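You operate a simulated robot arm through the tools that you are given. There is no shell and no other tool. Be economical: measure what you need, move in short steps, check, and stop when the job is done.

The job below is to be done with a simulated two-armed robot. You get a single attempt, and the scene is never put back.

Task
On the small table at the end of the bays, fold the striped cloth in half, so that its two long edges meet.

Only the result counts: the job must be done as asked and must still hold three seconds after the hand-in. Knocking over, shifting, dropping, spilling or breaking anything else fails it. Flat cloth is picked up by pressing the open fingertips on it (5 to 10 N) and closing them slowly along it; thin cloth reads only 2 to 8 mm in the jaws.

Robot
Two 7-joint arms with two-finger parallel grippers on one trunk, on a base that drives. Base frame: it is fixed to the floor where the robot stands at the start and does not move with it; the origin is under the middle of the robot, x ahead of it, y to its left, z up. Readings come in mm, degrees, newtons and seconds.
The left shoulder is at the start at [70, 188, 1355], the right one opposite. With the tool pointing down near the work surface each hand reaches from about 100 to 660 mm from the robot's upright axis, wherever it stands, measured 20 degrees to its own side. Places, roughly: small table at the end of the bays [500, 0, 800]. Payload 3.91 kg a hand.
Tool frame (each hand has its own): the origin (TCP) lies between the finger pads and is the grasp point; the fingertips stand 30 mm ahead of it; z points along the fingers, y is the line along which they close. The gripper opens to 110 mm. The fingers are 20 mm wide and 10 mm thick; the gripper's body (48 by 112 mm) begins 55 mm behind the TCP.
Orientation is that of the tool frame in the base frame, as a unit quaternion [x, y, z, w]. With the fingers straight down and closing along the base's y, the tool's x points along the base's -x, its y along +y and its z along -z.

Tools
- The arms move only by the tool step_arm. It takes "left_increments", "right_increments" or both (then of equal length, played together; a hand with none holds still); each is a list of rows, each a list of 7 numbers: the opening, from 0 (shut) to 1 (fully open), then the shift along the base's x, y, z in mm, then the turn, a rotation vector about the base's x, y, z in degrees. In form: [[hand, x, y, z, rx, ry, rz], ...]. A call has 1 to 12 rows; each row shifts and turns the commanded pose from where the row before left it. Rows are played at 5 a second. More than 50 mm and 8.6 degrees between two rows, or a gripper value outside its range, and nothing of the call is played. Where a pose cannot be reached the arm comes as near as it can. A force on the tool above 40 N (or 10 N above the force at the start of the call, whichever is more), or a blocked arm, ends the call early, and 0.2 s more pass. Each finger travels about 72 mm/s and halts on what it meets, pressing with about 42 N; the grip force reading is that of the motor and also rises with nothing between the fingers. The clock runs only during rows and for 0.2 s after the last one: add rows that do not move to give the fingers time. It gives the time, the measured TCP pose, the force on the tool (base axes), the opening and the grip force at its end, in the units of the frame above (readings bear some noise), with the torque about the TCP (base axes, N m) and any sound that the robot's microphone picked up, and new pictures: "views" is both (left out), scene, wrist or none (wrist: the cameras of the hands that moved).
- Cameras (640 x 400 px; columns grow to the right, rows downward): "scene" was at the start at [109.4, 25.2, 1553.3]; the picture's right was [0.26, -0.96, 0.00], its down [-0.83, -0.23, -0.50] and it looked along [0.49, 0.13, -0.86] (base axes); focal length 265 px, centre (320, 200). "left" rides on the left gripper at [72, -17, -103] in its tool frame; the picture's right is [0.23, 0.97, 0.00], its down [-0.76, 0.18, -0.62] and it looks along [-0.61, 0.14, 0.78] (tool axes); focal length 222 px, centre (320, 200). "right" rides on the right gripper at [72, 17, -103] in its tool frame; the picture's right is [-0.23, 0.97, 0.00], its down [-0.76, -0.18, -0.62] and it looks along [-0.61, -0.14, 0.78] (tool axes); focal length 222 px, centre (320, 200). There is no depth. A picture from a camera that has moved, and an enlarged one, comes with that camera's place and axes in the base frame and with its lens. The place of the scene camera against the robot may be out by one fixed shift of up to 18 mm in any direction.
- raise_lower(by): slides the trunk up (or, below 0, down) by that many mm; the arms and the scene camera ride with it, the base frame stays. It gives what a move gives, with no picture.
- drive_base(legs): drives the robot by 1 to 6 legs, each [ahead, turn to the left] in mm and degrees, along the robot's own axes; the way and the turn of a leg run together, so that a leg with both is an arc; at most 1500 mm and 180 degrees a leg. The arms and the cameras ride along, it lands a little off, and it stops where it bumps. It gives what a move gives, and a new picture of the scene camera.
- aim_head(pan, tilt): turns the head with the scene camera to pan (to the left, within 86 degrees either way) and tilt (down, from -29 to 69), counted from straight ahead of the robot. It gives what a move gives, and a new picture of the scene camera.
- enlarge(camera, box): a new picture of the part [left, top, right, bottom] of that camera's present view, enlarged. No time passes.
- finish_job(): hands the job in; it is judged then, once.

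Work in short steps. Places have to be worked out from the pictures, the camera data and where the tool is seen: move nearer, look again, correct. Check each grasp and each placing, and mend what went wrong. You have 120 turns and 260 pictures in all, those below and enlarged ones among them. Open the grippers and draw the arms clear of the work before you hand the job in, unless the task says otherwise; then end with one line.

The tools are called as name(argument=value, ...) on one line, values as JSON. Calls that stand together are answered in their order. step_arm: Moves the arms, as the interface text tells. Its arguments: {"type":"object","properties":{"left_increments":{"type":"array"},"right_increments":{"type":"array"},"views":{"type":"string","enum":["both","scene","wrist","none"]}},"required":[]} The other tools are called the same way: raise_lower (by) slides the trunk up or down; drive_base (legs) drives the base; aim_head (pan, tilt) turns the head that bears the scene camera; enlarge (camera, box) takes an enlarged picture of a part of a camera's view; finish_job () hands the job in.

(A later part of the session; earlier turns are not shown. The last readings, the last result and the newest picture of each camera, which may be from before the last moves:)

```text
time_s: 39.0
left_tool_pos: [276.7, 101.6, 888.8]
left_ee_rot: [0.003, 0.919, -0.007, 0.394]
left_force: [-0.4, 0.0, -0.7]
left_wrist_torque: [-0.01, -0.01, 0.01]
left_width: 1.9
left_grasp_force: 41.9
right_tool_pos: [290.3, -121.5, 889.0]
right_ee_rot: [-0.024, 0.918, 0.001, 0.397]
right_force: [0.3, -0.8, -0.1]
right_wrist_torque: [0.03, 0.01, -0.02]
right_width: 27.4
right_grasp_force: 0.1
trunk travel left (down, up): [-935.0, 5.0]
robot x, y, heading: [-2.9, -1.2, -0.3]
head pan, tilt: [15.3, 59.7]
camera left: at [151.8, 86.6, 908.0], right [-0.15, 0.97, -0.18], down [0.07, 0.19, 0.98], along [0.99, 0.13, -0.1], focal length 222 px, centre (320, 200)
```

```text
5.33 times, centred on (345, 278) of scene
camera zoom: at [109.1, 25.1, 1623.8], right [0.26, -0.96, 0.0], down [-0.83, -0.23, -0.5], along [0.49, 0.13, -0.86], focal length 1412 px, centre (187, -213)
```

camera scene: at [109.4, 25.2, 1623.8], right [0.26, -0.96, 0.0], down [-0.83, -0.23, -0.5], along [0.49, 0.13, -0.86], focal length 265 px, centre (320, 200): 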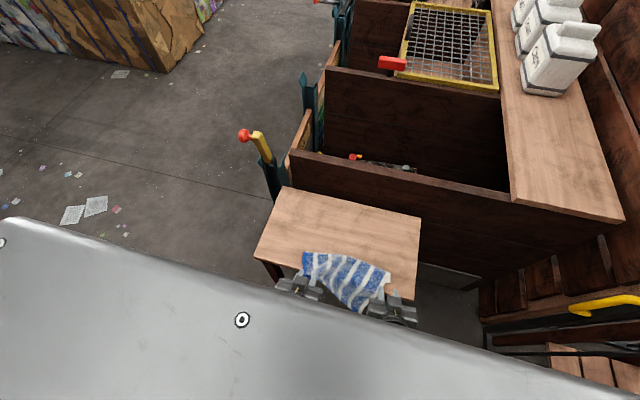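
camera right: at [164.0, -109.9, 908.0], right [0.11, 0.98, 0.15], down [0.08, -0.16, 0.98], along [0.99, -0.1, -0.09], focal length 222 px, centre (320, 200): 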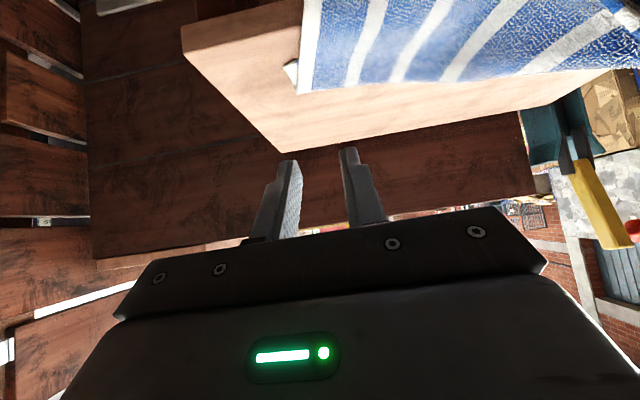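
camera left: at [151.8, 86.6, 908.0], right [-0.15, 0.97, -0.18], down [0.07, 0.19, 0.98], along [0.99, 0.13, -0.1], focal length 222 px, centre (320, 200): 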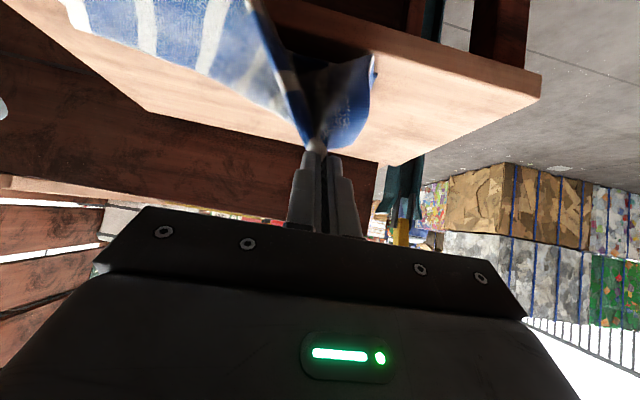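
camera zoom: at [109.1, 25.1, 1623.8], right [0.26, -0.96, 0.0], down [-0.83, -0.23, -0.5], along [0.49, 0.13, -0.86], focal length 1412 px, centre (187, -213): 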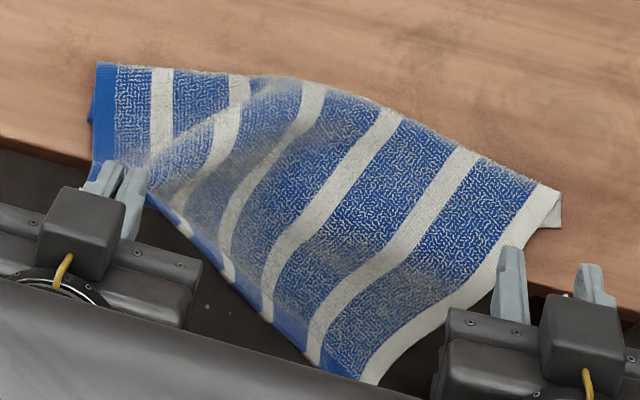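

The left hand still holds the edge. Best recovery is to carry that edge up and forward so the sheet unfolds onto the table again, then redo the fold with a better release. I'll start forward with the left hand.

step_arm(left_increments=[[0, 15, 0, 0, 0, 3, 0], [0, 20, 0, 0, 0, 3, 0], [0, 20, 0, 0, 0, 3, 0], [0, 20, 0, 0, 0, 4, 0], [0, 20, 0, 0, 0, 4, 0], [0, 20, 0, 0, 0, 4, 0], [0, 0, 0, 0, 0, 0, 0]], right_increments=[[0.25, -5, -10, 5, 0, 0, 0], [0.25, 0, -10, 5, 0, 0, 0], [0.25, 0, -10, 0, 0, 0, 0], [0.25, 0, -10, 0, 0, 0, 0], [0.25, 0, 0, 0, 0, 0, 0], [0.25, 0, 0, 0, 0, 0, 0], [0.25, 0, 0, 0, 0, 0, 0]], views="wrist")

enlarge(camera="scene", box=[240, 180, 432, 300])

```text
time_s: 40.4
left_tool_pos: [380.8, 167.8, 867.0]
left_ee_rot: [0.031, 0.975, 0.057, 0.213]
left_force: [0.0, 0.7, -0.1]
left_wrist_torque: [-0.03, 0.02, 0.0]
left_width: 1.7
left_grasp_force: 41.3
right_tool_pos: [284.3, -162.9, 898.0]
right_ee_rot: [-0.025, 0.918, 0.001, 0.396]
right_force: [0.9, 0.0, 0.1]
right_wrist_torque: [-0.02, -0.02, 0.04]
right_width: 27.4
right_grasp_force: 0.2
trunk travel left (down, up): [-935.0, 5.0]
robot x, y, heading: [-0.4, 1.7, 0.3]
head pan, tilt: [15.3, 59.7]
stopped in row 7 (left hand): the arm was blocked; the commanded pose is now the measured one
camera right: at [158.3, -150.9, 916.9], right [0.11, 0.98, 0.15], down [0.08, -0.16, 0.98], along [0.99, -0.1, -0.09], focal length 222 px, centre (320, 200)
camera left: at [271.2, 148.0, 927.8], right [-0.17, 0.98, 0.03], down [0.43, 0.05, 0.9], along [0.88, 0.17, -0.44], focal length 222 px, centre (320, 200)
```

right: 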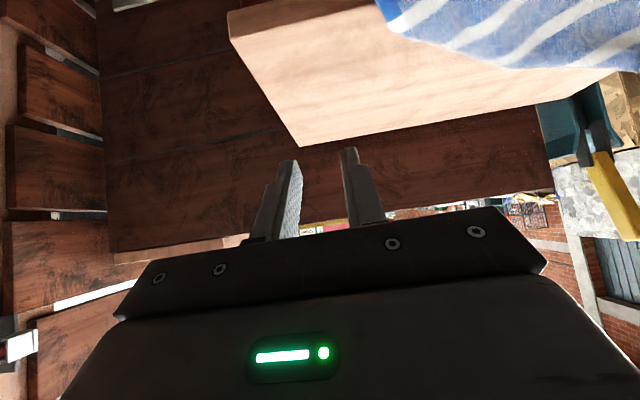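
left: 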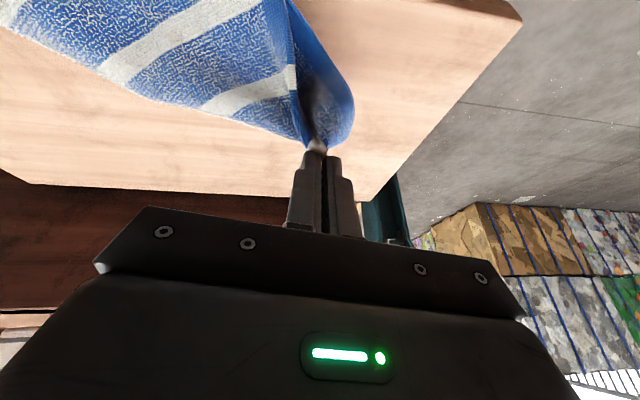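

```text
3.33 times, centred on (336, 240) of scene
camera zoom: at [110.5, 25.0, 1623.7], right [0.26, -0.96, 0.0], down [-0.83, -0.23, -0.5], along [0.49, 0.13, -0.86], focal length 883 px, centre (267, 67)
```

zoom: 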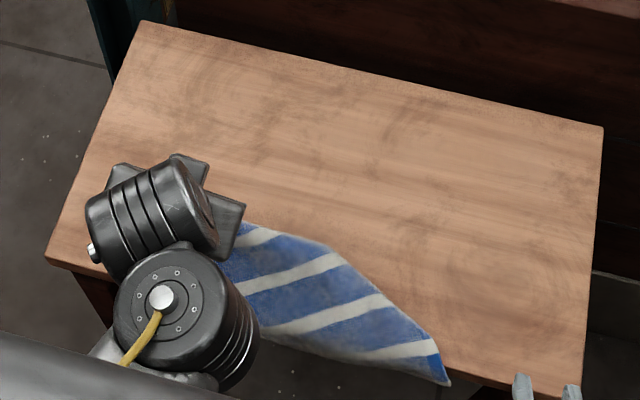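

The left arm lurched sideways again in that close-in region but still holds the cloth. I'll carry the cloth up and forward, away from the robot, so all of it comes back over the table.

step_arm(left_increments=[[0, 10, 0, 15, 0, 0, 0], [0, 20, 0, 20, 0, 1, 0], [0, 25, 0, 20, 0, 1, 0], [0, 25, 0, 20, 0, 1, 0], [0, 25, 0, 15, 0, 1, 0], [0, 0, 0, 0, 0, 0, 0]], views="wrist")

enlarge(camera="scene", box=[224, 170, 448, 310])

```text
time_s: 41.4
left_tool_pos: [440.0, 281.8, 913.9]
left_ee_rot: [0.045, 0.969, 0.161, 0.18]
left_force: [0.4, 0.0, 0.3]
left_wrist_torque: [-0.08, 0.02, 0.01]
left_width: 1.9
left_grasp_force: 41.6
left hand out of reach, approached as far as the arm can: row 4
right_tool_pos: [284.5, -161.4, 899.1]
right_ee_rot: [-0.025, 0.918, 0.0, 0.396]
right_force: [-0.4, 0.8, 0.2]
right_wrist_torque: [0.0, 0.0, 0.02]
right_width: 27.4
right_grasp_force: 0.1
trunk travel left (down, up): [-935.0, 5.0]
robot x, y, heading: [2.5, -2.6, 0.1]
head pan, tilt: [15.3, 59.7]
stopped in row 4 (left hand): the arm was blocked; the commanded pose is now the measured one
camera left: at [334.2, 247.8, 975.8], right [-0.18, 0.95, 0.24], down [0.49, -0.13, 0.86], along [0.85, 0.28, -0.44], focal length 222 px, centre (320, 200)
```

left: 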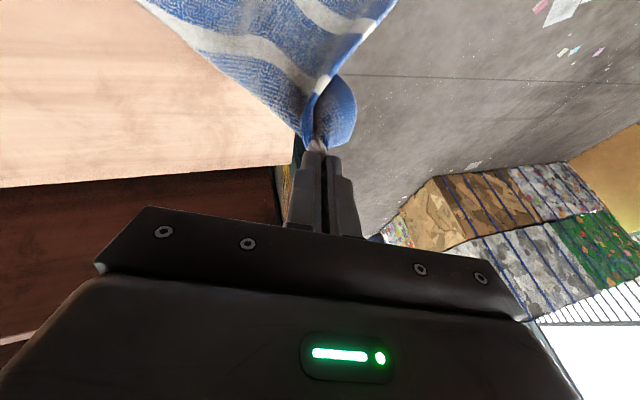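

```text
2.86 times, centred on (336, 240) of scene
camera zoom: at [110.8, 27.6, 1623.6], right [0.26, -0.96, 0.0], down [-0.83, -0.23, -0.5], along [0.49, 0.13, -0.86], focal length 757 px, centre (274, 86)
```

zoom: 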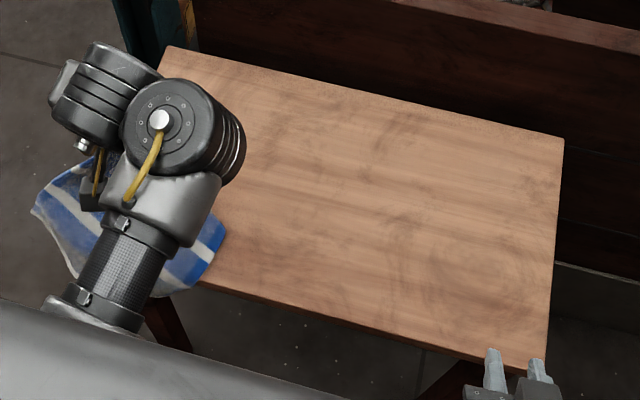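

The arm drifted further left because it is near a joint limit in this pose. I'll straighten the tool while coming back over the table in small steps.

step_arm(left_increments=[[0, 5, -10, 0, -3, 2, 0], [0, 5, -15, 0, -3, 2, 0], [0, 5, -15, 0, -3, 2, 0], [0, 5, -15, 0, -3, 2, 0], [0, 5, -15, 0, -3, 2, 0], [0, 0, 0, 0, 0, 0, 0]], views="wrist")

enlarge(camera="scene", box=[200, 160, 456, 320])

```text
time_s: 42.0
left_tool_pos: [440.7, 364.7, 916.8]
left_ee_rot: [0.041, 0.969, 0.203, 0.133]
left_force: [-0.8, -0.7, 0.3]
left_wrist_torque: [-0.04, 0.01, 0.01]
left_width: 1.9
left_grasp_force: 42.2
left hand out of reach, approached as far as the arm can: row 3
right_tool_pos: [285.1, -161.4, 898.7]
right_ee_rot: [-0.025, 0.918, 0.0, 0.396]
right_force: [0.6, 0.1, -0.1]
right_wrist_torque: [0.01, 0.04, -0.01]
right_width: 27.7
right_grasp_force: 0.1
trunk travel left (down, up): [-935.0, 5.0]
robot x, y, heading: [-4.4, 1.1, -0.2]
head pan, tilt: [15.3, 59.7]
stopped in row 3 (left hand): the arm was blocked; the commanded pose is now the measured one
camera left: at [340.9, 320.2, 983.8], right [-0.19, 0.92, 0.34], down [0.57, -0.18, 0.8], along [0.8, 0.35, -0.49], focal length 222 px, centre (320, 200)
```

left: 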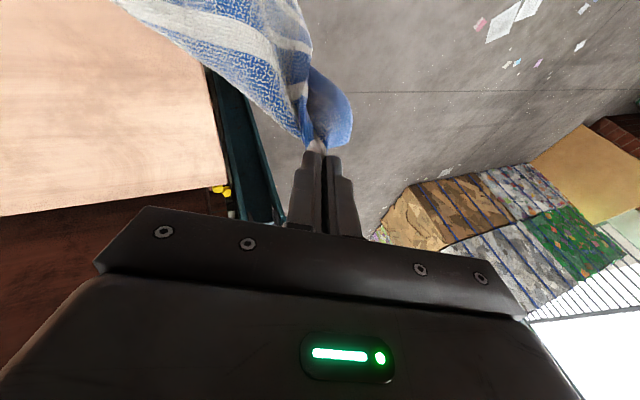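

```text
2.50 times, centred on (328, 240) of scene
camera zoom: at [110.5, 26.4, 1623.6], right [0.26, -0.96, 0.0], down [-0.83, -0.23, -0.5], along [0.49, 0.13, -0.86], focal length 662 px, centre (300, 100)
```

zoom: 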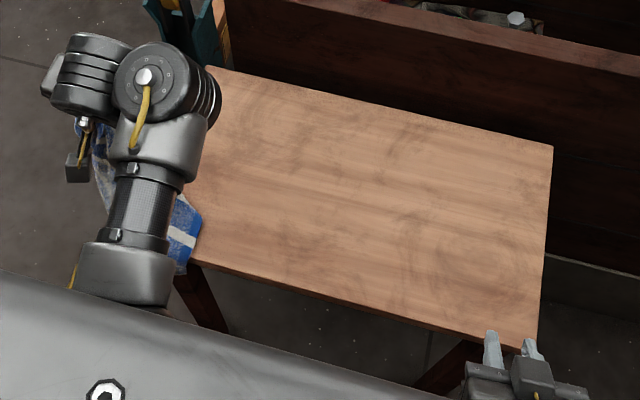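

The arm is swinging opposite to the command, likely flipping elbow posture. I'll hold still first, then try very small inward moves.

step_arm(left_increments=[[0, 0, 0, 0, 0, 0, 0], [0, 0, 0, 0, 0, 0, 0], [0, 0, -3, 0, 0, 0, 0], [0, 0, -3, 0, 0, 0, 0], [0, 0, -4, 0, 0, 0, 0], [0, 0, -5, 0, 0, 0, 0], [0, 0, 0, 0, 0, 0, 0]], views="scene")

```text
time_s: 43.8
left_tool_pos: [435.9, 379.0, 922.1]
left_ee_rot: [0.042, 0.964, 0.23, 0.129]
left_force: [-0.4, -0.1, -0.5]
left_wrist_torque: [-0.05, -0.01, 0.02]
left_width: 2.4
left_grasp_force: 42.4
right_tool_pos: [283.5, -163.1, 899.0]
right_ee_rot: [-0.024, 0.918, -0.001, 0.397]
right_force: [0.5, 0.5, -0.2]
right_wrist_torque: [0.0, -0.03, -0.02]
right_width: 27.4
right_grasp_force: 0.1
trunk travel left (down, up): [-935.0, 5.0]
robot x, y, heading: [-2.2, 1.3, -0.4]
head pan, tilt: [15.3, 59.7]
stopped in row 7 (left hand): the arm was blocked; the commanded pose is now the measured one
camera scene: at [109.1, 25.3, 1623.8], right [0.26, -0.96, 0.0], down [-0.83, -0.23, -0.5], along [0.49, 0.13, -0.86], focal length 265 px, centre (320, 200)
```

scene: 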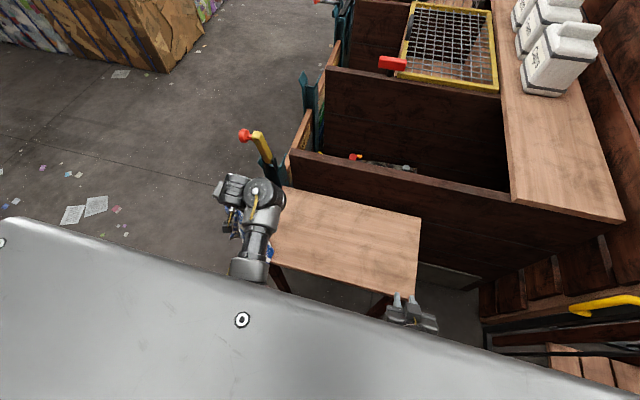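

The tool force is zero, so an upstream joint is at its limit or touching something. I'll test an up-and-forward move to see which direction is free.

step_arm(left_increments=[[0, 5, 0, 5, 0, 0, 0], [0, 8, 0, 8, 0, 0, 0], [0, 8, 0, 8, 0, 0, 0], [0, 0, 0, 0, 0, 0, 0], [0, 0, 0, 0, 0, 0, 0]], views="none")

```text
time_s: 45.2
left_tool_pos: [446.9, 422.2, 947.1]
left_ee_rot: [0.04, 0.956, 0.267, 0.117]
left_force: [0.2, 0.6, -0.1]
left_wrist_torque: [-0.05, 0.02, -0.01]
left_width: 2.1
left_grasp_force: 41.9
right_tool_pos: [284.9, -162.1, 898.8]
right_ee_rot: [-0.025, 0.918, -0.001, 0.396]
right_force: [0.0, 0.5, -1.0]
right_wrist_torque: [0.02, -0.01, 0.01]
right_width: 27.7
right_grasp_force: 0.1
trunk travel left (down, up): [-935.0, 5.0]
robot x, y, heading: [1.2, 1.1, 0.2]
head pan, tilt: [15.3, 59.7]
stopped in row 5 (left hand): the arm was blocked; the commanded pose is now the measured one
```

I'll look at the arm itself with the head camera.

aim_head(pan=60, tilt=50)

```text
time_s: 46.4
left_tool_pos: [447.5, 421.9, 946.8]
left_ee_rot: [0.039, 0.956, 0.266, 0.117]
left_force: [0.3, -0.3, 0.5]
left_wrist_torque: [-0.06, -0.02, 0.0]
left_width: 1.9
left_grasp_force: 42.4
right_tool_pos: [284.2, -162.9, 898.5]
right_ee_rot: [-0.024, 0.918, -0.001, 0.397]
right_force: [0.1, 0.1, 0.1]
right_wrist_torque: [-0.02, 0.0, 0.03]
right_width: 27.7
right_grasp_force: 0.1
trunk travel left (down, up): [-935.0, 5.0]
robot x, y, heading: [1.1, 7.8, 0.3]
head pan, tilt: [60.0, 50.0]
camera scene: at [83.1, 74.3, 1635.9], right [0.87, -0.5, 0.0], down [-0.38, -0.66, -0.64], along [0.32, 0.56, -0.77], focal length 265 px, centre (320, 200)
```

scene: 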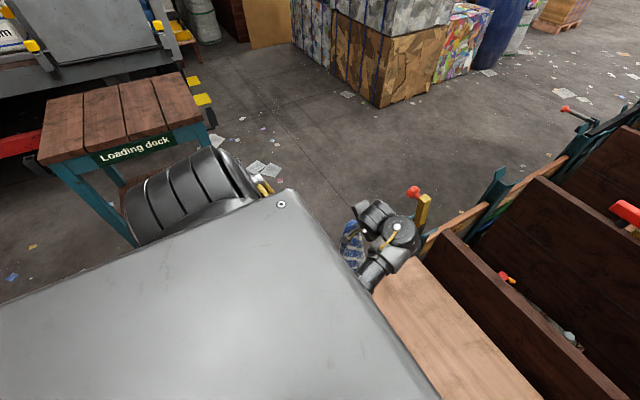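

aim_head(pan=30, tilt=69)

enlarge(camera="left", box=[0, 0, 640, 400])

enlarge(camera="right", box=[0, 0, 640, 400])

```text
time_s: 47.3
left_tool_pos: [445.4, 422.1, 946.4]
left_ee_rot: [0.04, 0.956, 0.266, 0.117]
left_force: [0.4, 0.5, 0.5]
left_wrist_torque: [-0.02, 0.0, -0.02]
left_width: 1.9
left_grasp_force: 42.3
right_tool_pos: [283.1, -161.9, 899.0]
right_ee_rot: [-0.024, 0.918, -0.001, 0.397]
right_force: [0.2, -0.2, 0.6]
right_wrist_torque: [0.0, 0.0, 0.0]
right_width: 27.3
right_grasp_force: 0.0
trunk travel left (down, up): [-935.0, 5.0]
robot x, y, heading: [-2.6, 1.3, 0.0]
head pan, tilt: [30.0, 68.8]
camera scene: at [92.9, 35.7, 1614.1], right [0.5, -0.87, 0.0], down [-0.81, -0.47, -0.36], along [0.31, 0.18, -0.93], focal length 265 px, centre (320, 200)
```

scene: 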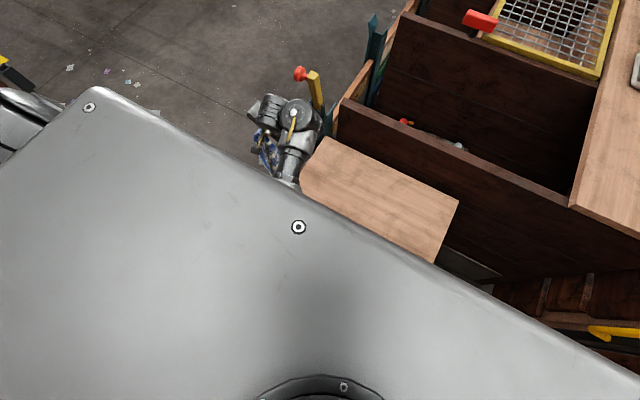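

```text
1.00 times, centred on (320, 200) of left (not enlarged: the box is as wide or as high as the picture)
camera zoom: at [350.1, 366.2, 1009.3], right [-0.21, 0.86, 0.46], down [0.59, -0.26, 0.76], along [0.78, 0.43, -0.45], focal length 222 px, centre (320, 200)
```

zoom: 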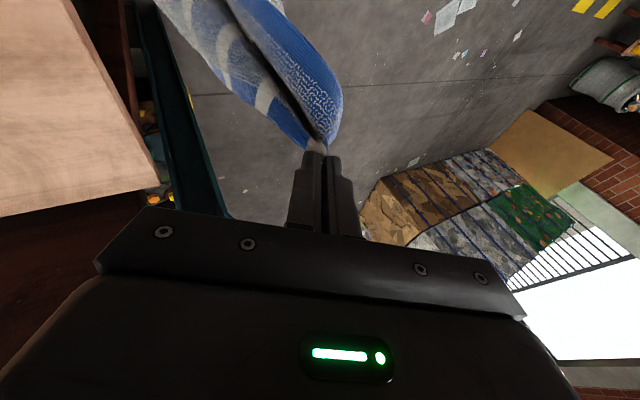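

```text
1.00 times, centred on (320, 200) of right (not enlarged: the box is as wide or as high as the picture)
camera zoom: at [157.7, -150.8, 917.0], right [0.11, 0.98, 0.15], down [0.08, -0.15, 0.99], along [0.99, -0.1, -0.09], focal length 222 px, centre (320, 200)
```

zoom: 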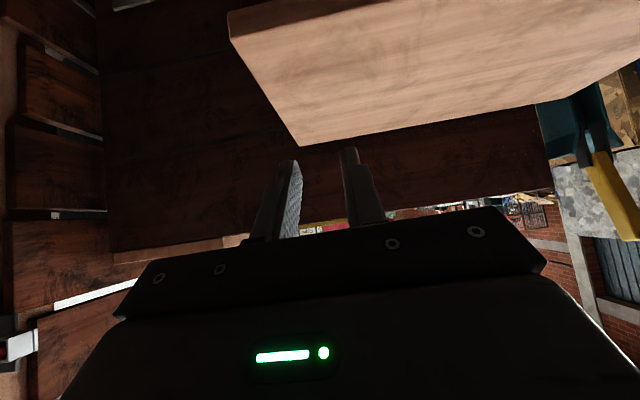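

The elbow appears to have flipped inward against the trunk. With the cloth safely in the grip, I'll extend the left arm out to the free left side so it straightens, which should let the elbow come back outside.

step_arm(left_increments=[[0, -10, 10, 5, 0, 0, 0], [0, -20, 25, 15, 0, 0, 0], [0, -20, 25, 15, 0, 0, 0], [0, -20, 25, 15, 0, 0, 0], [0, -20, 25, 15, 0, 0, 0], [0, -20, 25, 15, 0, 0, 0], [0, 0, 0, 0, 0, 0, 0]], views="scene")

```text
time_s: 48.9
left_tool_pos: [338.2, 554.2, 1022.6]
left_ee_rot: [0.039, 0.956, 0.266, 0.117]
left_force: [-0.4, -0.7, 0.1]
left_wrist_torque: [-0.02, 0.02, 0.04]
left_width: 1.9
left_grasp_force: 42.3
left hand out of reach, approached as far as the arm can: row 6
right_tool_pos: [283.1, -162.6, 898.8]
right_ee_rot: [-0.025, 0.918, 0.0, 0.397]
right_force: [-0.3, -0.2, -0.3]
right_wrist_torque: [0.03, -0.03, -0.01]
right_width: 27.5
right_grasp_force: 0.1
trunk travel left (down, up): [-935.0, 5.0]
robot x, y, heading: [-1.9, 6.2, -0.1]
head pan, tilt: [30.0, 68.8]
camera scene: at [92.6, 34.9, 1614.1], right [0.5, -0.87, 0.0], down [-0.81, -0.47, -0.36], along [0.31, 0.18, -0.93], focal length 265 px, centre (320, 200)
```

scene: 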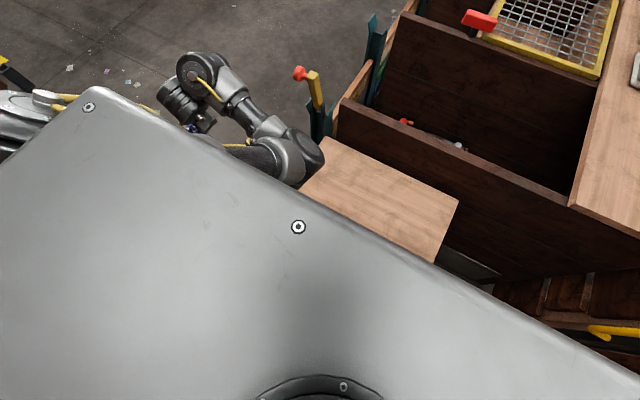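

The arm is tracking well here, and the elbow is visible in front of the shoulder. Turning the tool about the vertical should coax the elbow back outside.

step_arm(left_increments=[[0, 0, 0, 0, 0, 0, -6], [0, 0, 0, 0, 0, 0, -6], [0, 0, 0, 0, 0, 0, -6], [0, 0, 0, 0, 0, 0, -6], [0, 0, 0, 0, 0, 0, -6], [0, 0, 0, 0, 0, 0, -6], [0, 0, 0, 0, 0, 0, 0]], views="scene")

```text
time_s: 50.5
left_tool_pos: [347.7, 556.0, 993.7]
left_ee_rot: [0.333, 0.897, 0.215, 0.194]
left_force: [0.0, -0.2, -1.0]
left_wrist_torque: [0.01, -0.04, 0.02]
left_width: 2.0
left_grasp_force: 41.8
left hand out of reach, approached as far as the arm can: row 1, 2, 3
right_tool_pos: [283.5, -161.1, 901.0]
right_ee_rot: [-0.024, 0.918, -0.001, 0.396]
right_force: [0.3, 0.5, -0.1]
right_wrist_torque: [0.01, 0.03, -0.05]
right_width: 27.5
right_grasp_force: 0.1
trunk travel left (down, up): [-935.0, 5.0]
robot x, y, heading: [0.6, -2.3, -0.1]
head pan, tilt: [30.0, 68.8]
camera scene: at [91.2, 37.1, 1614.1], right [0.5, -0.87, 0.0], down [-0.81, -0.47, -0.36], along [0.31, 0.18, -0.93], focal length 265 px, centre (320, 200)
```

scene: 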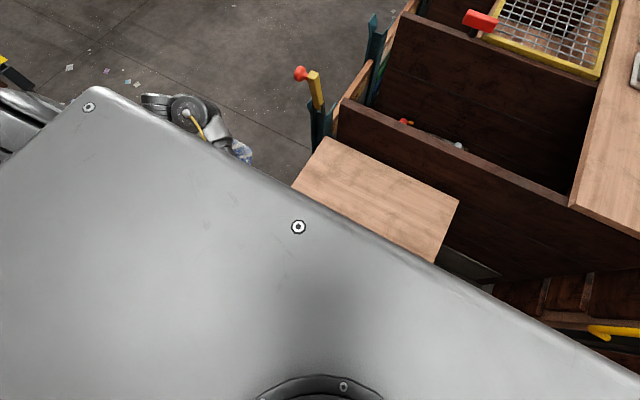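

That worked: the elbow has left the front. I'll bring the hand back toward the table, straightening the tool gradually.

step_arm(left_increments=[[0, 5, -10, 0, -2.5, 4, 0], [0, 10, -20, 0, -2.5, 4, 1], [0, 10, -20, 0, -2.5, 4, 2], [0, 10, -20, 0, -2.5, 4, 2], [0, 10, -20, 0, -2.5, 4, 2], [0, 10, -20, 0, -2.5, 4, 2], [0, 0, 0, 0, 0, 0, 0]], views="scene")

```text
time_s: 52.1
left_tool_pos: [401.9, 446.9, 994.2]
left_ee_rot: [0.271, 0.961, 0.035, 0.031]
left_force: [-0.1, 0.9, -0.4]
left_wrist_torque: [0.07, -0.03, -0.01]
left_width: 1.8
left_grasp_force: 42.1
right_tool_pos: [283.7, -162.6, 899.6]
right_ee_rot: [-0.025, 0.917, 0.0, 0.397]
right_force: [0.3, -0.1, 0.3]
right_wrist_torque: [0.01, 0.01, -0.01]
right_width: 27.3
right_grasp_force: 0.1
trunk travel left (down, up): [-935.0, 5.0]
robot x, y, heading: [3.4, -1.6, 0.0]
head pan, tilt: [30.0, 68.8]
camera scene: at [92.1, 35.8, 1614.1], right [0.5, -0.87, 0.0], down [-0.81, -0.47, -0.36], along [0.31, 0.18, -0.93], focal length 265 px, centre (320, 200)
```

scene: 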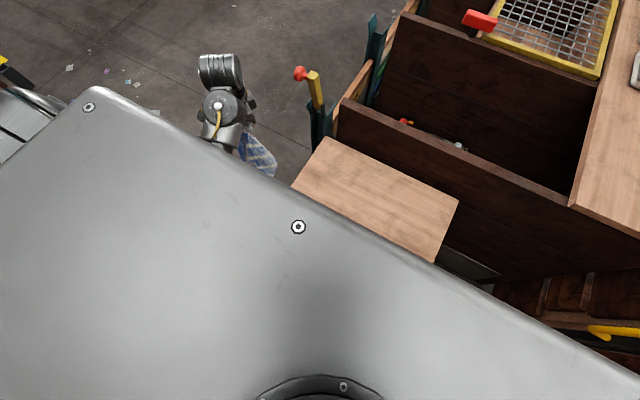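

The arm tracks perfectly now. I'll continue inward over the table, rising a bit and unwinding the yaw.

step_arm(left_increments=[[0, 6, -20, 8, 0, 0, 2], [0, 6, -20, 8, 0, 0, 3], [0, 6, -20, 8, 0, 0, 3], [0, 6, -20, 8, 0, 0, 3], [0, 6, -20, 5, 0, 0, 3], [0, 6, -20, 5, 0, 0, 3], [0, 6, -20, 0, 0, 0, 3], [0, 6, -20, 0, 0, 0, 3], [0, 6, -20, 0, 0, 0, 3], [0, 0, 0, 0, 0, 0, 0]], views="none")

aim_head(pan=15, tilt=59)

```text
time_s: 53.0
left_tool_pos: [394.3, 382.8, 986.8]
left_ee_rot: [0.211, 0.976, 0.04, 0.03]
left_force: [8.1, 32.7, -12.2]
left_wrist_torque: [-4.03, -0.13, -2.91]
left_width: 1.8
left_grasp_force: 41.7
left hand out of reach, approached as far as the arm can: row 1, 2, 3, 4
right_tool_pos: [283.1, -164.5, 899.0]
right_ee_rot: [-0.024, 0.918, 0.0, 0.397]
right_force: [-0.4, 0.7, -0.1]
right_wrist_torque: [0.03, -0.01, 0.03]
right_width: 27.4
right_grasp_force: 0.1
trunk travel left (down, up): [-935.0, 5.0]
robot x, y, heading: [2.6, 3.7, -0.2]
head pan, tilt: [30.0, 68.8]
stopped in row 4 (left hand): the force on the tool passed its limit at 149 N (the readings are from after the stop); the commanded pose is now the measured one
```

```text
time_s: 53.8
left_tool_pos: [395.2, 384.8, 986.1]
left_ee_rot: [0.21, 0.977, 0.039, 0.03]
left_force: [13.6, 50.4, -25.6]
left_wrist_torque: [-6.06, -0.61, -4.36]
left_width: 1.7
left_grasp_force: 42.1
right_tool_pos: [284.5, -162.0, 898.1]
right_ee_rot: [-0.025, 0.917, 0.0, 0.397]
right_force: [-0.1, 1.3, 0.7]
right_wrist_torque: [0.03, 0.02, 0.01]
right_width: 27.5
right_grasp_force: 0.0
trunk travel left (down, up): [-935.0, 5.0]
robot x, y, heading: [2.1, -3.9, 0.0]
head pan, tilt: [15.0, 59.0]
camera scene: at [109.9, 25.9, 1624.5], right [0.26, -0.97, 0.0], down [-0.83, -0.22, -0.51], along [0.5, 0.13, -0.86], focal length 265 px, centre (320, 200)
```

scene: 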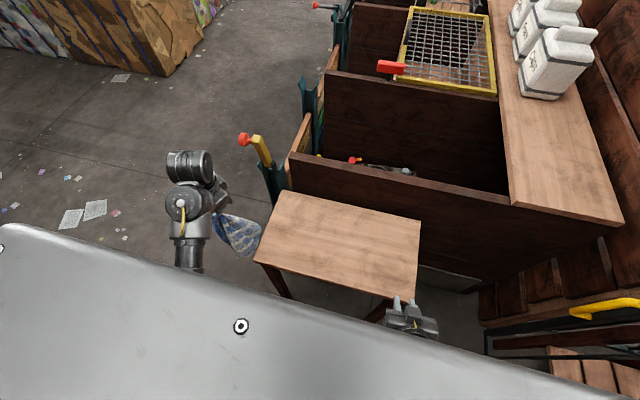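

Force again matches the folded self-contact from the start, since this pose is too high and too close. I'll back off along the force direction, then go lower and further forward before moving inward.

step_arm(left_increments=[[0, 8, 8, -8, 0, 0, 0], [0, 12, 8, -12, 0, 0, 0], [0, 15, 5, -12, 0, 0, 0], [0, 15, 0, -12, 0, 0, 0], [0, 15, 0, -12, 0, 0, 0], [0, 15, 0, -10, 0, 0, 0], [0, 0, 0, 0, 0, 0, 0]], views="scene")

```text
time_s: 55.4
left_tool_pos: [473.2, 405.8, 918.6]
left_ee_rot: [0.208, 0.977, 0.039, 0.028]
left_force: [0.6, 0.8, -0.3]
left_wrist_torque: [0.03, -0.03, -0.04]
left_width: 1.8
left_grasp_force: 41.9
right_tool_pos: [283.3, -161.8, 899.1]
right_ee_rot: [-0.025, 0.918, 0.0, 0.396]
right_force: [-0.7, 0.0, -0.9]
right_wrist_torque: [-0.02, -0.02, 0.03]
right_width: 27.5
right_grasp_force: 0.0
trunk travel left (down, up): [-935.0, 5.0]
robot x, y, heading: [2.4, 3.8, 0.1]
head pan, tilt: [15.0, 59.0]
camera scene: at [109.4, 25.2, 1624.6], right [0.26, -0.97, 0.0], down [-0.83, -0.22, -0.52], along [0.5, 0.13, -0.86], focal length 265 px, centre (320, 200)
```

scene: 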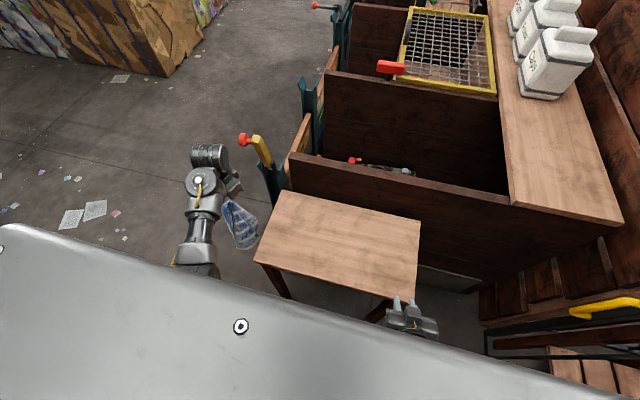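

Free again, with a better posture. Moving inward at this lower height.

step_arm(left_increments=[[0, 0, -15, 0, 0, 0, 2], [0, 0, -20, 0, 0, 0, 2], [0, 0, -20, 0, 0, 0, 3], [0, 2, -20, 0, 0, 0, 3], [0, 2, -20, 0, 0, 0, 3], [0, 5, -20, 0, 0, 0, 3], [0, 5, -20, 0, 0, 0, 3], [0, 0, 0, 0, 0, 0, 0]])

```text
time_s: 57.2
left_tool_pos: [487.6, 269.6, 921.6]
left_ee_rot: [0.043, 0.998, 0.043, 0.021]
left_force: [-0.4, 0.3, -0.9]
left_wrist_torque: [0.02, 0.0, -0.05]
left_width: 1.3
left_grasp_force: 41.8
right_tool_pos: [283.6, -161.0, 898.6]
right_ee_rot: [-0.024, 0.918, -0.001, 0.397]
right_force: [0.3, -0.6, -0.1]
right_wrist_torque: [-0.02, -0.01, -0.02]
right_width: 27.5
right_grasp_force: 0.0
trunk travel left (down, up): [-935.0, 5.0]
robot x, y, heading: [1.6, 3.3, 0.1]
head pan, tilt: [15.0, 59.0]
camera scene: at [109.7, 25.6, 1624.6], right [0.26, -0.97, 0.0], down [-0.83, -0.22, -0.52], along [0.5, 0.13, -0.86], focal length 265 px, centre (320, 200)
camera left: at [409.4, 250.8, 1019.4], right [-0.14, 0.99, 0.08], down [0.74, 0.06, 0.67], along [0.65, 0.15, -0.74], focal length 222 px, centre (320, 200)
```

scene: 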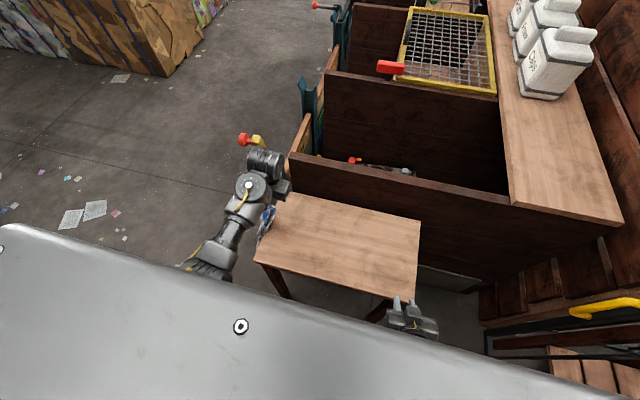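
left: 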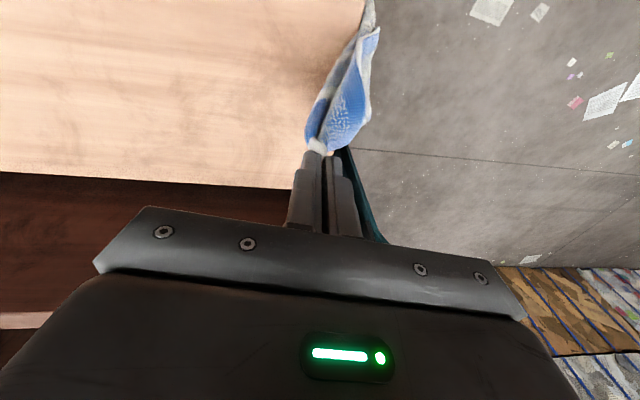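

The original elbow posture is restored and the cloth is still held. I'll draw the cloth inward over the table's left edge so it all comes onto the table.

step_arm(left_increments=[[0, 3, -15, 0, -2, 0, 0], [0, 5, -20, 0, -2, 0, 0], [0, 5, -20, 0, 0, 0, 0], [0, 0, -20, 0, 0, 0, 0], [0, 0, -20, 0, 0, 0, 0], [0, 0, -20, 0, 0, 0, 0], [0, 0, -20, -5, 0, 0, 0], [0, 0, -20, -10, 0, 0, 0], [0, 0, -20, -15, 0, 0, 0], [0, 0, -20, -15, 0, 0, 0], [0, 0, 0, 0, 0, 0, 0]])

enlarge(camera="scene", box=[216, 160, 440, 300])

```text
time_s: 59.6
left_tool_pos: [502.0, 74.4, 875.6]
left_ee_rot: [0.043, 0.999, 0.009, 0.023]
left_force: [-0.4, 0.1, -0.4]
left_wrist_torque: [0.02, 0.01, -0.07]
left_width: 1.8
left_grasp_force: 41.6
right_tool_pos: [284.3, -161.9, 899.3]
right_ee_rot: [-0.025, 0.918, 0.0, 0.397]
right_force: [-0.4, -0.3, -0.4]
right_wrist_torque: [0.02, 0.02, 0.0]
right_width: 27.4
right_grasp_force: 0.0
trunk travel left (down, up): [-935.0, 5.0]
robot x, y, heading: [0.0, 5.7, 0.1]
head pan, tilt: [15.0, 59.0]
camera scene: at [109.9, 25.6, 1624.6], right [0.26, -0.97, 0.0], down [-0.83, -0.22, -0.52], along [0.5, 0.13, -0.86], focal length 265 px, centre (320, 200)
camera left: at [423.1, 63.5, 974.9], right [-0.14, 0.99, 0.01], down [0.74, 0.1, 0.66], along [0.65, 0.1, -0.75], focal length 222 px, centre (320, 200)
```

scene: 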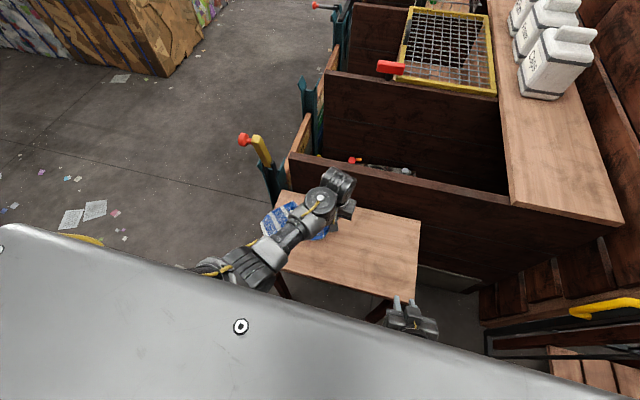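
left: 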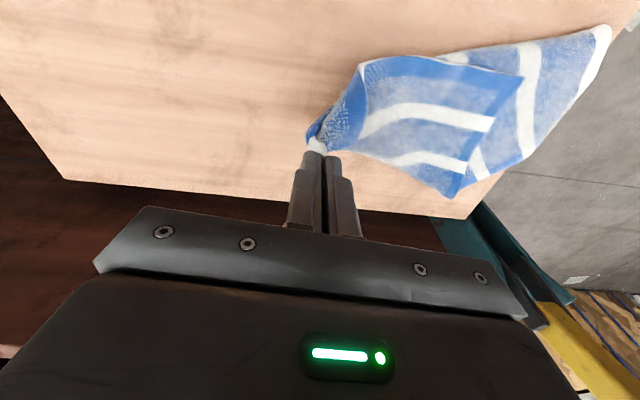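

```text
2.86 times, centred on (328, 230) of scene
camera zoom: at [109.9, 25.6, 1624.6], right [0.26, -0.97, 0.0], down [-0.83, -0.22, -0.52], along [0.5, 0.13, -0.86], focal length 757 px, centre (297, 114)
```

zoom: 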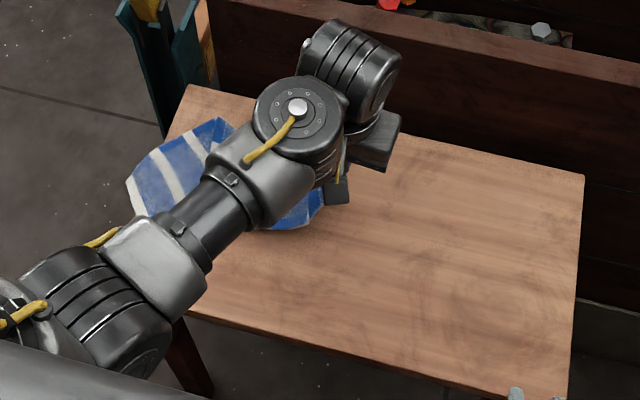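

The cloth is trailing nicely onto the table. I'll pull further right and lower until the hold point is close to the surface.

step_arm(left_increments=[[0, 0, -15, -8, 0, 0, 0], [0, 0, -15, -8, 0, 0, 0], [0, 0, -15, -8, 0, 0, 0], [0, 0, -15, -8, 0, 0, 0], [0, 0, -15, -8, 0, 0, 0], [0, 0, -15, -8, 0, 0, 0], [0, 0, -10, -8, 0, 0, 0], [0, 0, -10, -8, 0, 0, 0], [0, 0, 0, 0, 0, 0, 0]])

enlarge(camera="scene", box=[216, 160, 440, 300])

```text
time_s: 61.8
left_tool_pos: [519.8, 57.9, 788.5]
left_ee_rot: [0.016, 0.998, 0.063, 0.024]
left_force: [-4.9, 0.6, 17.0]
left_wrist_torque: [0.1, 0.33, -0.01]
left_width: 1.6
left_grasp_force: 42.1
right_tool_pos: [281.7, -163.1, 898.7]
right_ee_rot: [-0.024, 0.918, 0.0, 0.396]
right_force: [-0.2, 0.3, 0.0]
right_wrist_torque: [-0.02, -0.01, -0.02]
right_width: 27.5
right_grasp_force: 0.1
trunk travel left (down, up): [-935.0, 5.0]
robot x, y, heading: [-2.1, 0.1, 0.0]
head pan, tilt: [15.0, 59.0]
stopped in row 9 (left hand): the arm was blocked; the commanded pose is now the measured one
camera scene: at [107.5, 24.0, 1624.7], right [0.26, -0.97, 0.0], down [-0.83, -0.22, -0.52], along [0.5, 0.13, -0.86], focal length 265 px, centre (320, 200)
camera left: at [440.0, 31.8, 884.2], right [-0.2, 0.97, 0.11], down [0.73, 0.07, 0.67], along [0.65, 0.22, -0.73], focal length 222 px, centre (320, 200)
```

scene: 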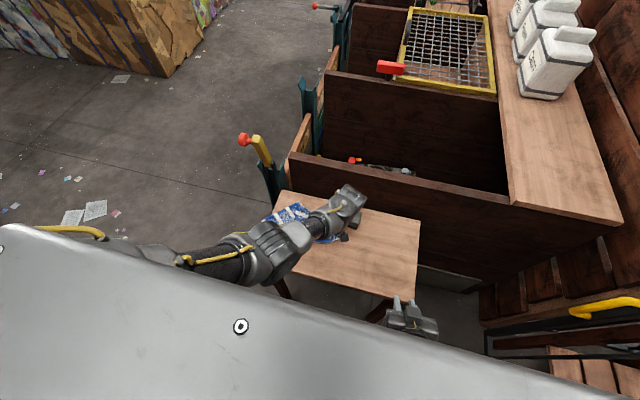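
left: 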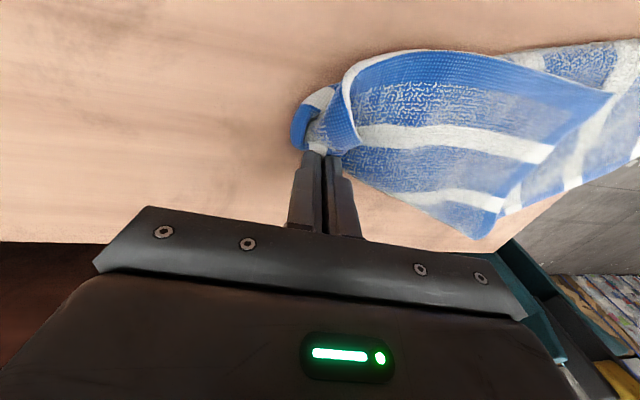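

```text
2.86 times, centred on (328, 230) of scene
camera zoom: at [107.5, 24.0, 1624.7], right [0.26, -0.97, 0.0], down [-0.83, -0.22, -0.52], along [0.5, 0.13, -0.86], focal length 757 px, centre (297, 114)
```

zoom: 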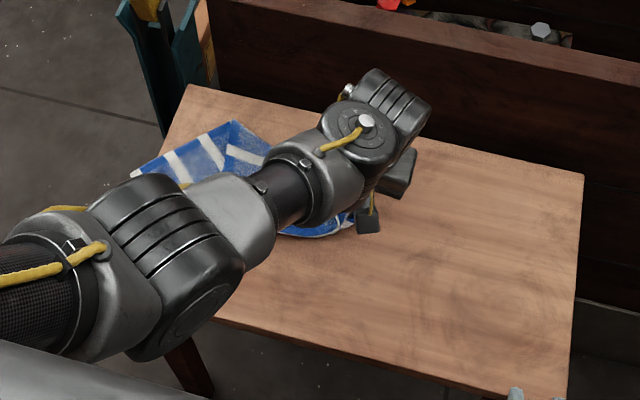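

The left arm is at its inward limit with fingertips on the table, which is a good place to release. I'll ease the pressure, open slowly on the surface, and lift straight up.

step_arm(left_increments=[[0, 0, 3, 1, 0, 0, 0], [0.05, 0, 0, 0, 0, 0, 0], [0.12, 0, 0, 0, 0, 0, 0], [0.2, 0, 0, 0, 0, 0, 0], [0.3, 0, 0, 0, 0, 0, 0], [0.3, 0, 0, 0, 0, 0, 0], [0.3, 0, 0, 8, 0, 0, 0], [0.3, 0, 0, 15, 0, 0, 0], [0.3, 0, 0, 25, 0, 0, 0], [0.3, 0, 0, 30, 0, 0, 0], [0.3, 0, 0, 0, 0, 0, 0]])

```text
time_s: 64.2
left_tool_pos: [518.6, 57.7, 862.1]
left_ee_rot: [0.017, 0.998, 0.062, 0.023]
left_force: [-0.4, 0.5, 0.7]
left_wrist_torque: [0.03, 0.01, -0.02]
left_width: 33.1
left_grasp_force: 0.0
right_tool_pos: [283.4, -163.0, 898.8]
right_ee_rot: [-0.024, 0.918, 0.0, 0.396]
right_force: [-0.2, 0.1, -0.2]
right_wrist_torque: [0.03, 0.01, 0.0]
right_width: 27.4
right_grasp_force: 0.1
trunk travel left (down, up): [-935.0, 5.0]
robot x, y, heading: [1.2, -2.9, -0.0]
head pan, tilt: [15.0, 59.0]
camera scene: at [110.0, 24.8, 1624.6], right [0.26, -0.97, 0.0], down [-0.83, -0.22, -0.52], along [0.5, 0.13, -0.86], focal length 265 px, centre (320, 200)
camera left: at [440.7, 32.1, 960.4], right [-0.2, 0.97, 0.11], down [0.74, 0.07, 0.67], along [0.65, 0.21, -0.73], focal length 222 px, centre (320, 200)
```

scene: 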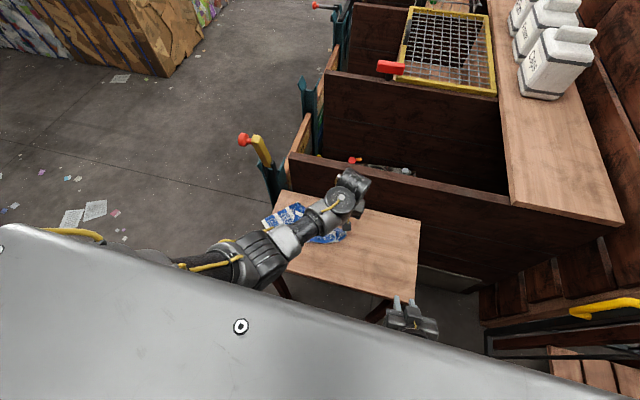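
left: 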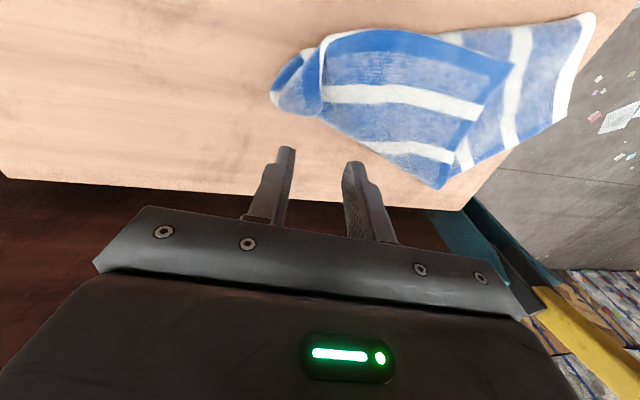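

The cloth is released on the table. I'll move the left hand out to the left, high, for a clear view.

step_arm(left_increments=[[0.3, 0, 5, 20, 0, 0, 0], [0.3, 0, 20, 20, -2, 0, 0], [0.3, -5, 25, 15, -2, 0, 0], [0.3, -5, 25, 0, -2, 0, 0], [0.3, -5, 25, 0, -2, 0, 0], [0.3, -5, 25, 0, 0, 0, 0], [0.3, -5, 25, 0, 0, 0, 0], [0.3, -5, 25, 0, 0, 0, 0], [0.3, -5, 25, 0, 0, 0, 0], [0.3, -5, 25, 0, 0, 0, 0], [0.3, 0, 0, 0, 0, 0, 0]])

enlarge(camera="scene", box=[232, 180, 424, 300])

```text
time_s: 66.6
left_tool_pos: [476.9, 285.0, 918.2]
left_ee_rot: [0.015, 1.0, -0.008, 0.023]
left_force: [-0.6, -0.2, 0.0]
left_wrist_torque: [0.01, 0.03, 0.03]
left_width: 33.0
left_grasp_force: 0.0
right_tool_pos: [282.5, -163.7, 898.1]
right_ee_rot: [-0.024, 0.918, -0.001, 0.396]
right_force: [-0.3, -0.6, 0.4]
right_wrist_torque: [0.01, 0.0, -0.03]
right_width: 27.3
right_grasp_force: 0.0
trunk travel left (down, up): [-935.0, 5.0]
robot x, y, heading: [1.1, 1.4, -0.2]
head pan, tilt: [15.0, 59.0]
camera scene: at [110.0, 24.9, 1624.6], right [0.26, -0.97, 0.0], down [-0.83, -0.22, -0.52], along [0.5, 0.13, -0.86], focal length 265 px, centre (320, 200)
camera left: at [399.9, 272.8, 1019.2], right [-0.2, 0.98, -0.03], down [0.74, 0.17, 0.66], along [0.65, 0.11, -0.76], focal length 222 px, centre (320, 200)
```

scene: 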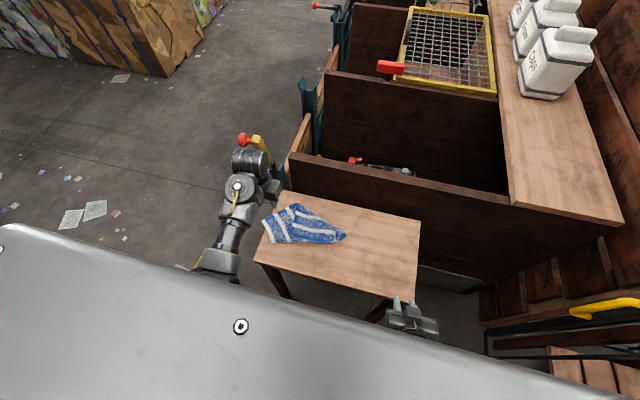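
left: 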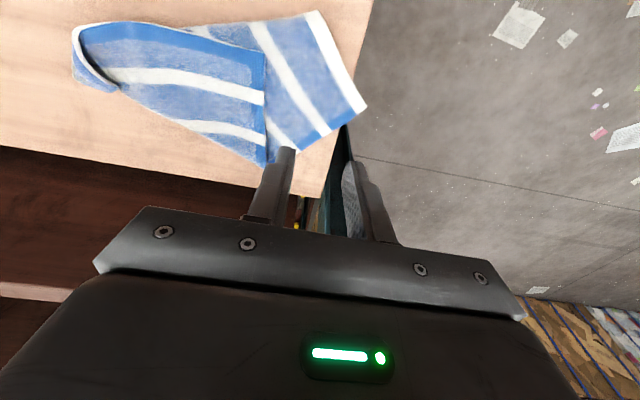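

```text
3.33 times, centred on (328, 240) of scene
camera zoom: at [110.0, 24.9, 1624.6], right [0.26, -0.97, 0.0], down [-0.83, -0.22, -0.52], along [0.5, 0.13, -0.86], focal length 883 px, centre (293, 67)
```

zoom: 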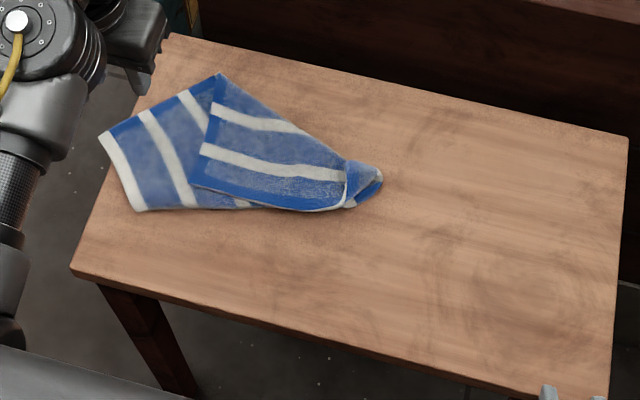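

The view is clear now: the cloth is folded over diagonally, with its white end at the left. I'll zoom in to understand the layers.

enlarge(camera="left", box=[60, 0, 380, 200])

enlarge(camera="scene", box=[256, 195, 352, 255])

```text
2.00 times, centred on (220, 100) of left
camera zoom: at [399.9, 272.8, 1019.2], right [-0.2, 0.98, -0.03], down [0.74, 0.17, 0.66], along [0.65, 0.11, -0.76], focal length 444 px, centre (520, 400)
```

zoom: 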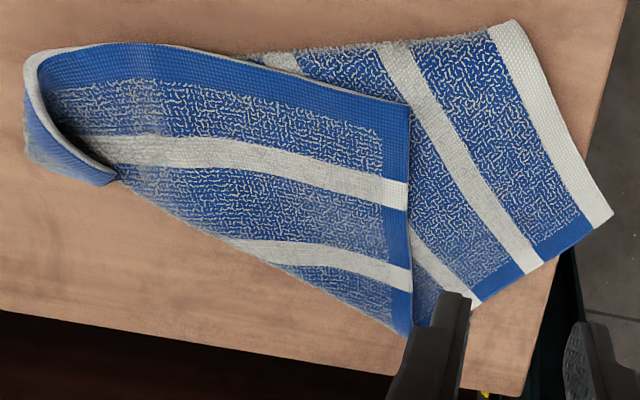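

```text
6.67 times, centred on (304, 225) of scene
camera zoom: at [110.0, 24.9, 1624.6], right [0.26, -0.97, 0.0], down [-0.83, -0.22, -0.52], along [0.5, 0.13, -0.86], focal length 1766 px, centre (427, 33)
```

zoom: 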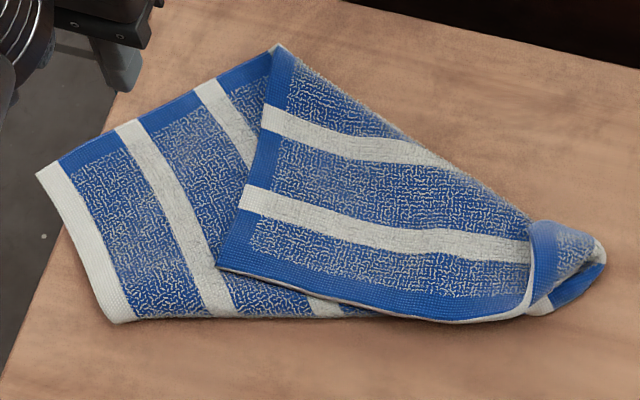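

The layers are clear now. The near long edge runs on top from the left corner (≈[476,341]) to the fold, and then back to its other corner NL, lying at ≈[444,219].

Plan:
1. Hold that long edge by its two corners.
2. Lift it so the cloth hangs flat.
3. Lay it down again.

First I'll bring the right arm out of its cramped pose in small steps.

step_arm(right_increments=[[0.3, 8, -2, 0, 0, 2, 0], [0.3, 10, -2, 0, 0, 3, 0], [0.3, 12, -2, 0, 0, 3, 0], [0.3, 12, -2, 0, 0, 3, 0], [0.3, 15, -2, 0, 0, 3, 0], [0.3, 15, -2, 0, 0, 3, 0], [0.3, 0, 0, 0, 0, 0, 0]], views="none")

```text
time_s: 68.2
left_tool_pos: [476.4, 284.8, 920.1]
left_ee_rot: [0.015, 1.0, -0.007, 0.024]
left_force: [0.0, 0.5, -0.2]
left_wrist_torque: [-0.01, -0.06, -0.03]
left_width: 32.9
left_grasp_force: 0.0
right_tool_pos: [354.8, -175.3, 899.1]
right_ee_rot: [-0.025, 0.966, 0.004, 0.256]
right_force: [0.5, -0.1, -0.2]
right_wrist_torque: [0.0, 0.01, 0.05]
right_width: 33.2
right_grasp_force: 0.1
trunk travel left (down, up): [-935.0, 5.0]
robot x, y, heading: [-1.6, -4.9, 0.2]
head pan, tilt: [15.0, 59.0]
```

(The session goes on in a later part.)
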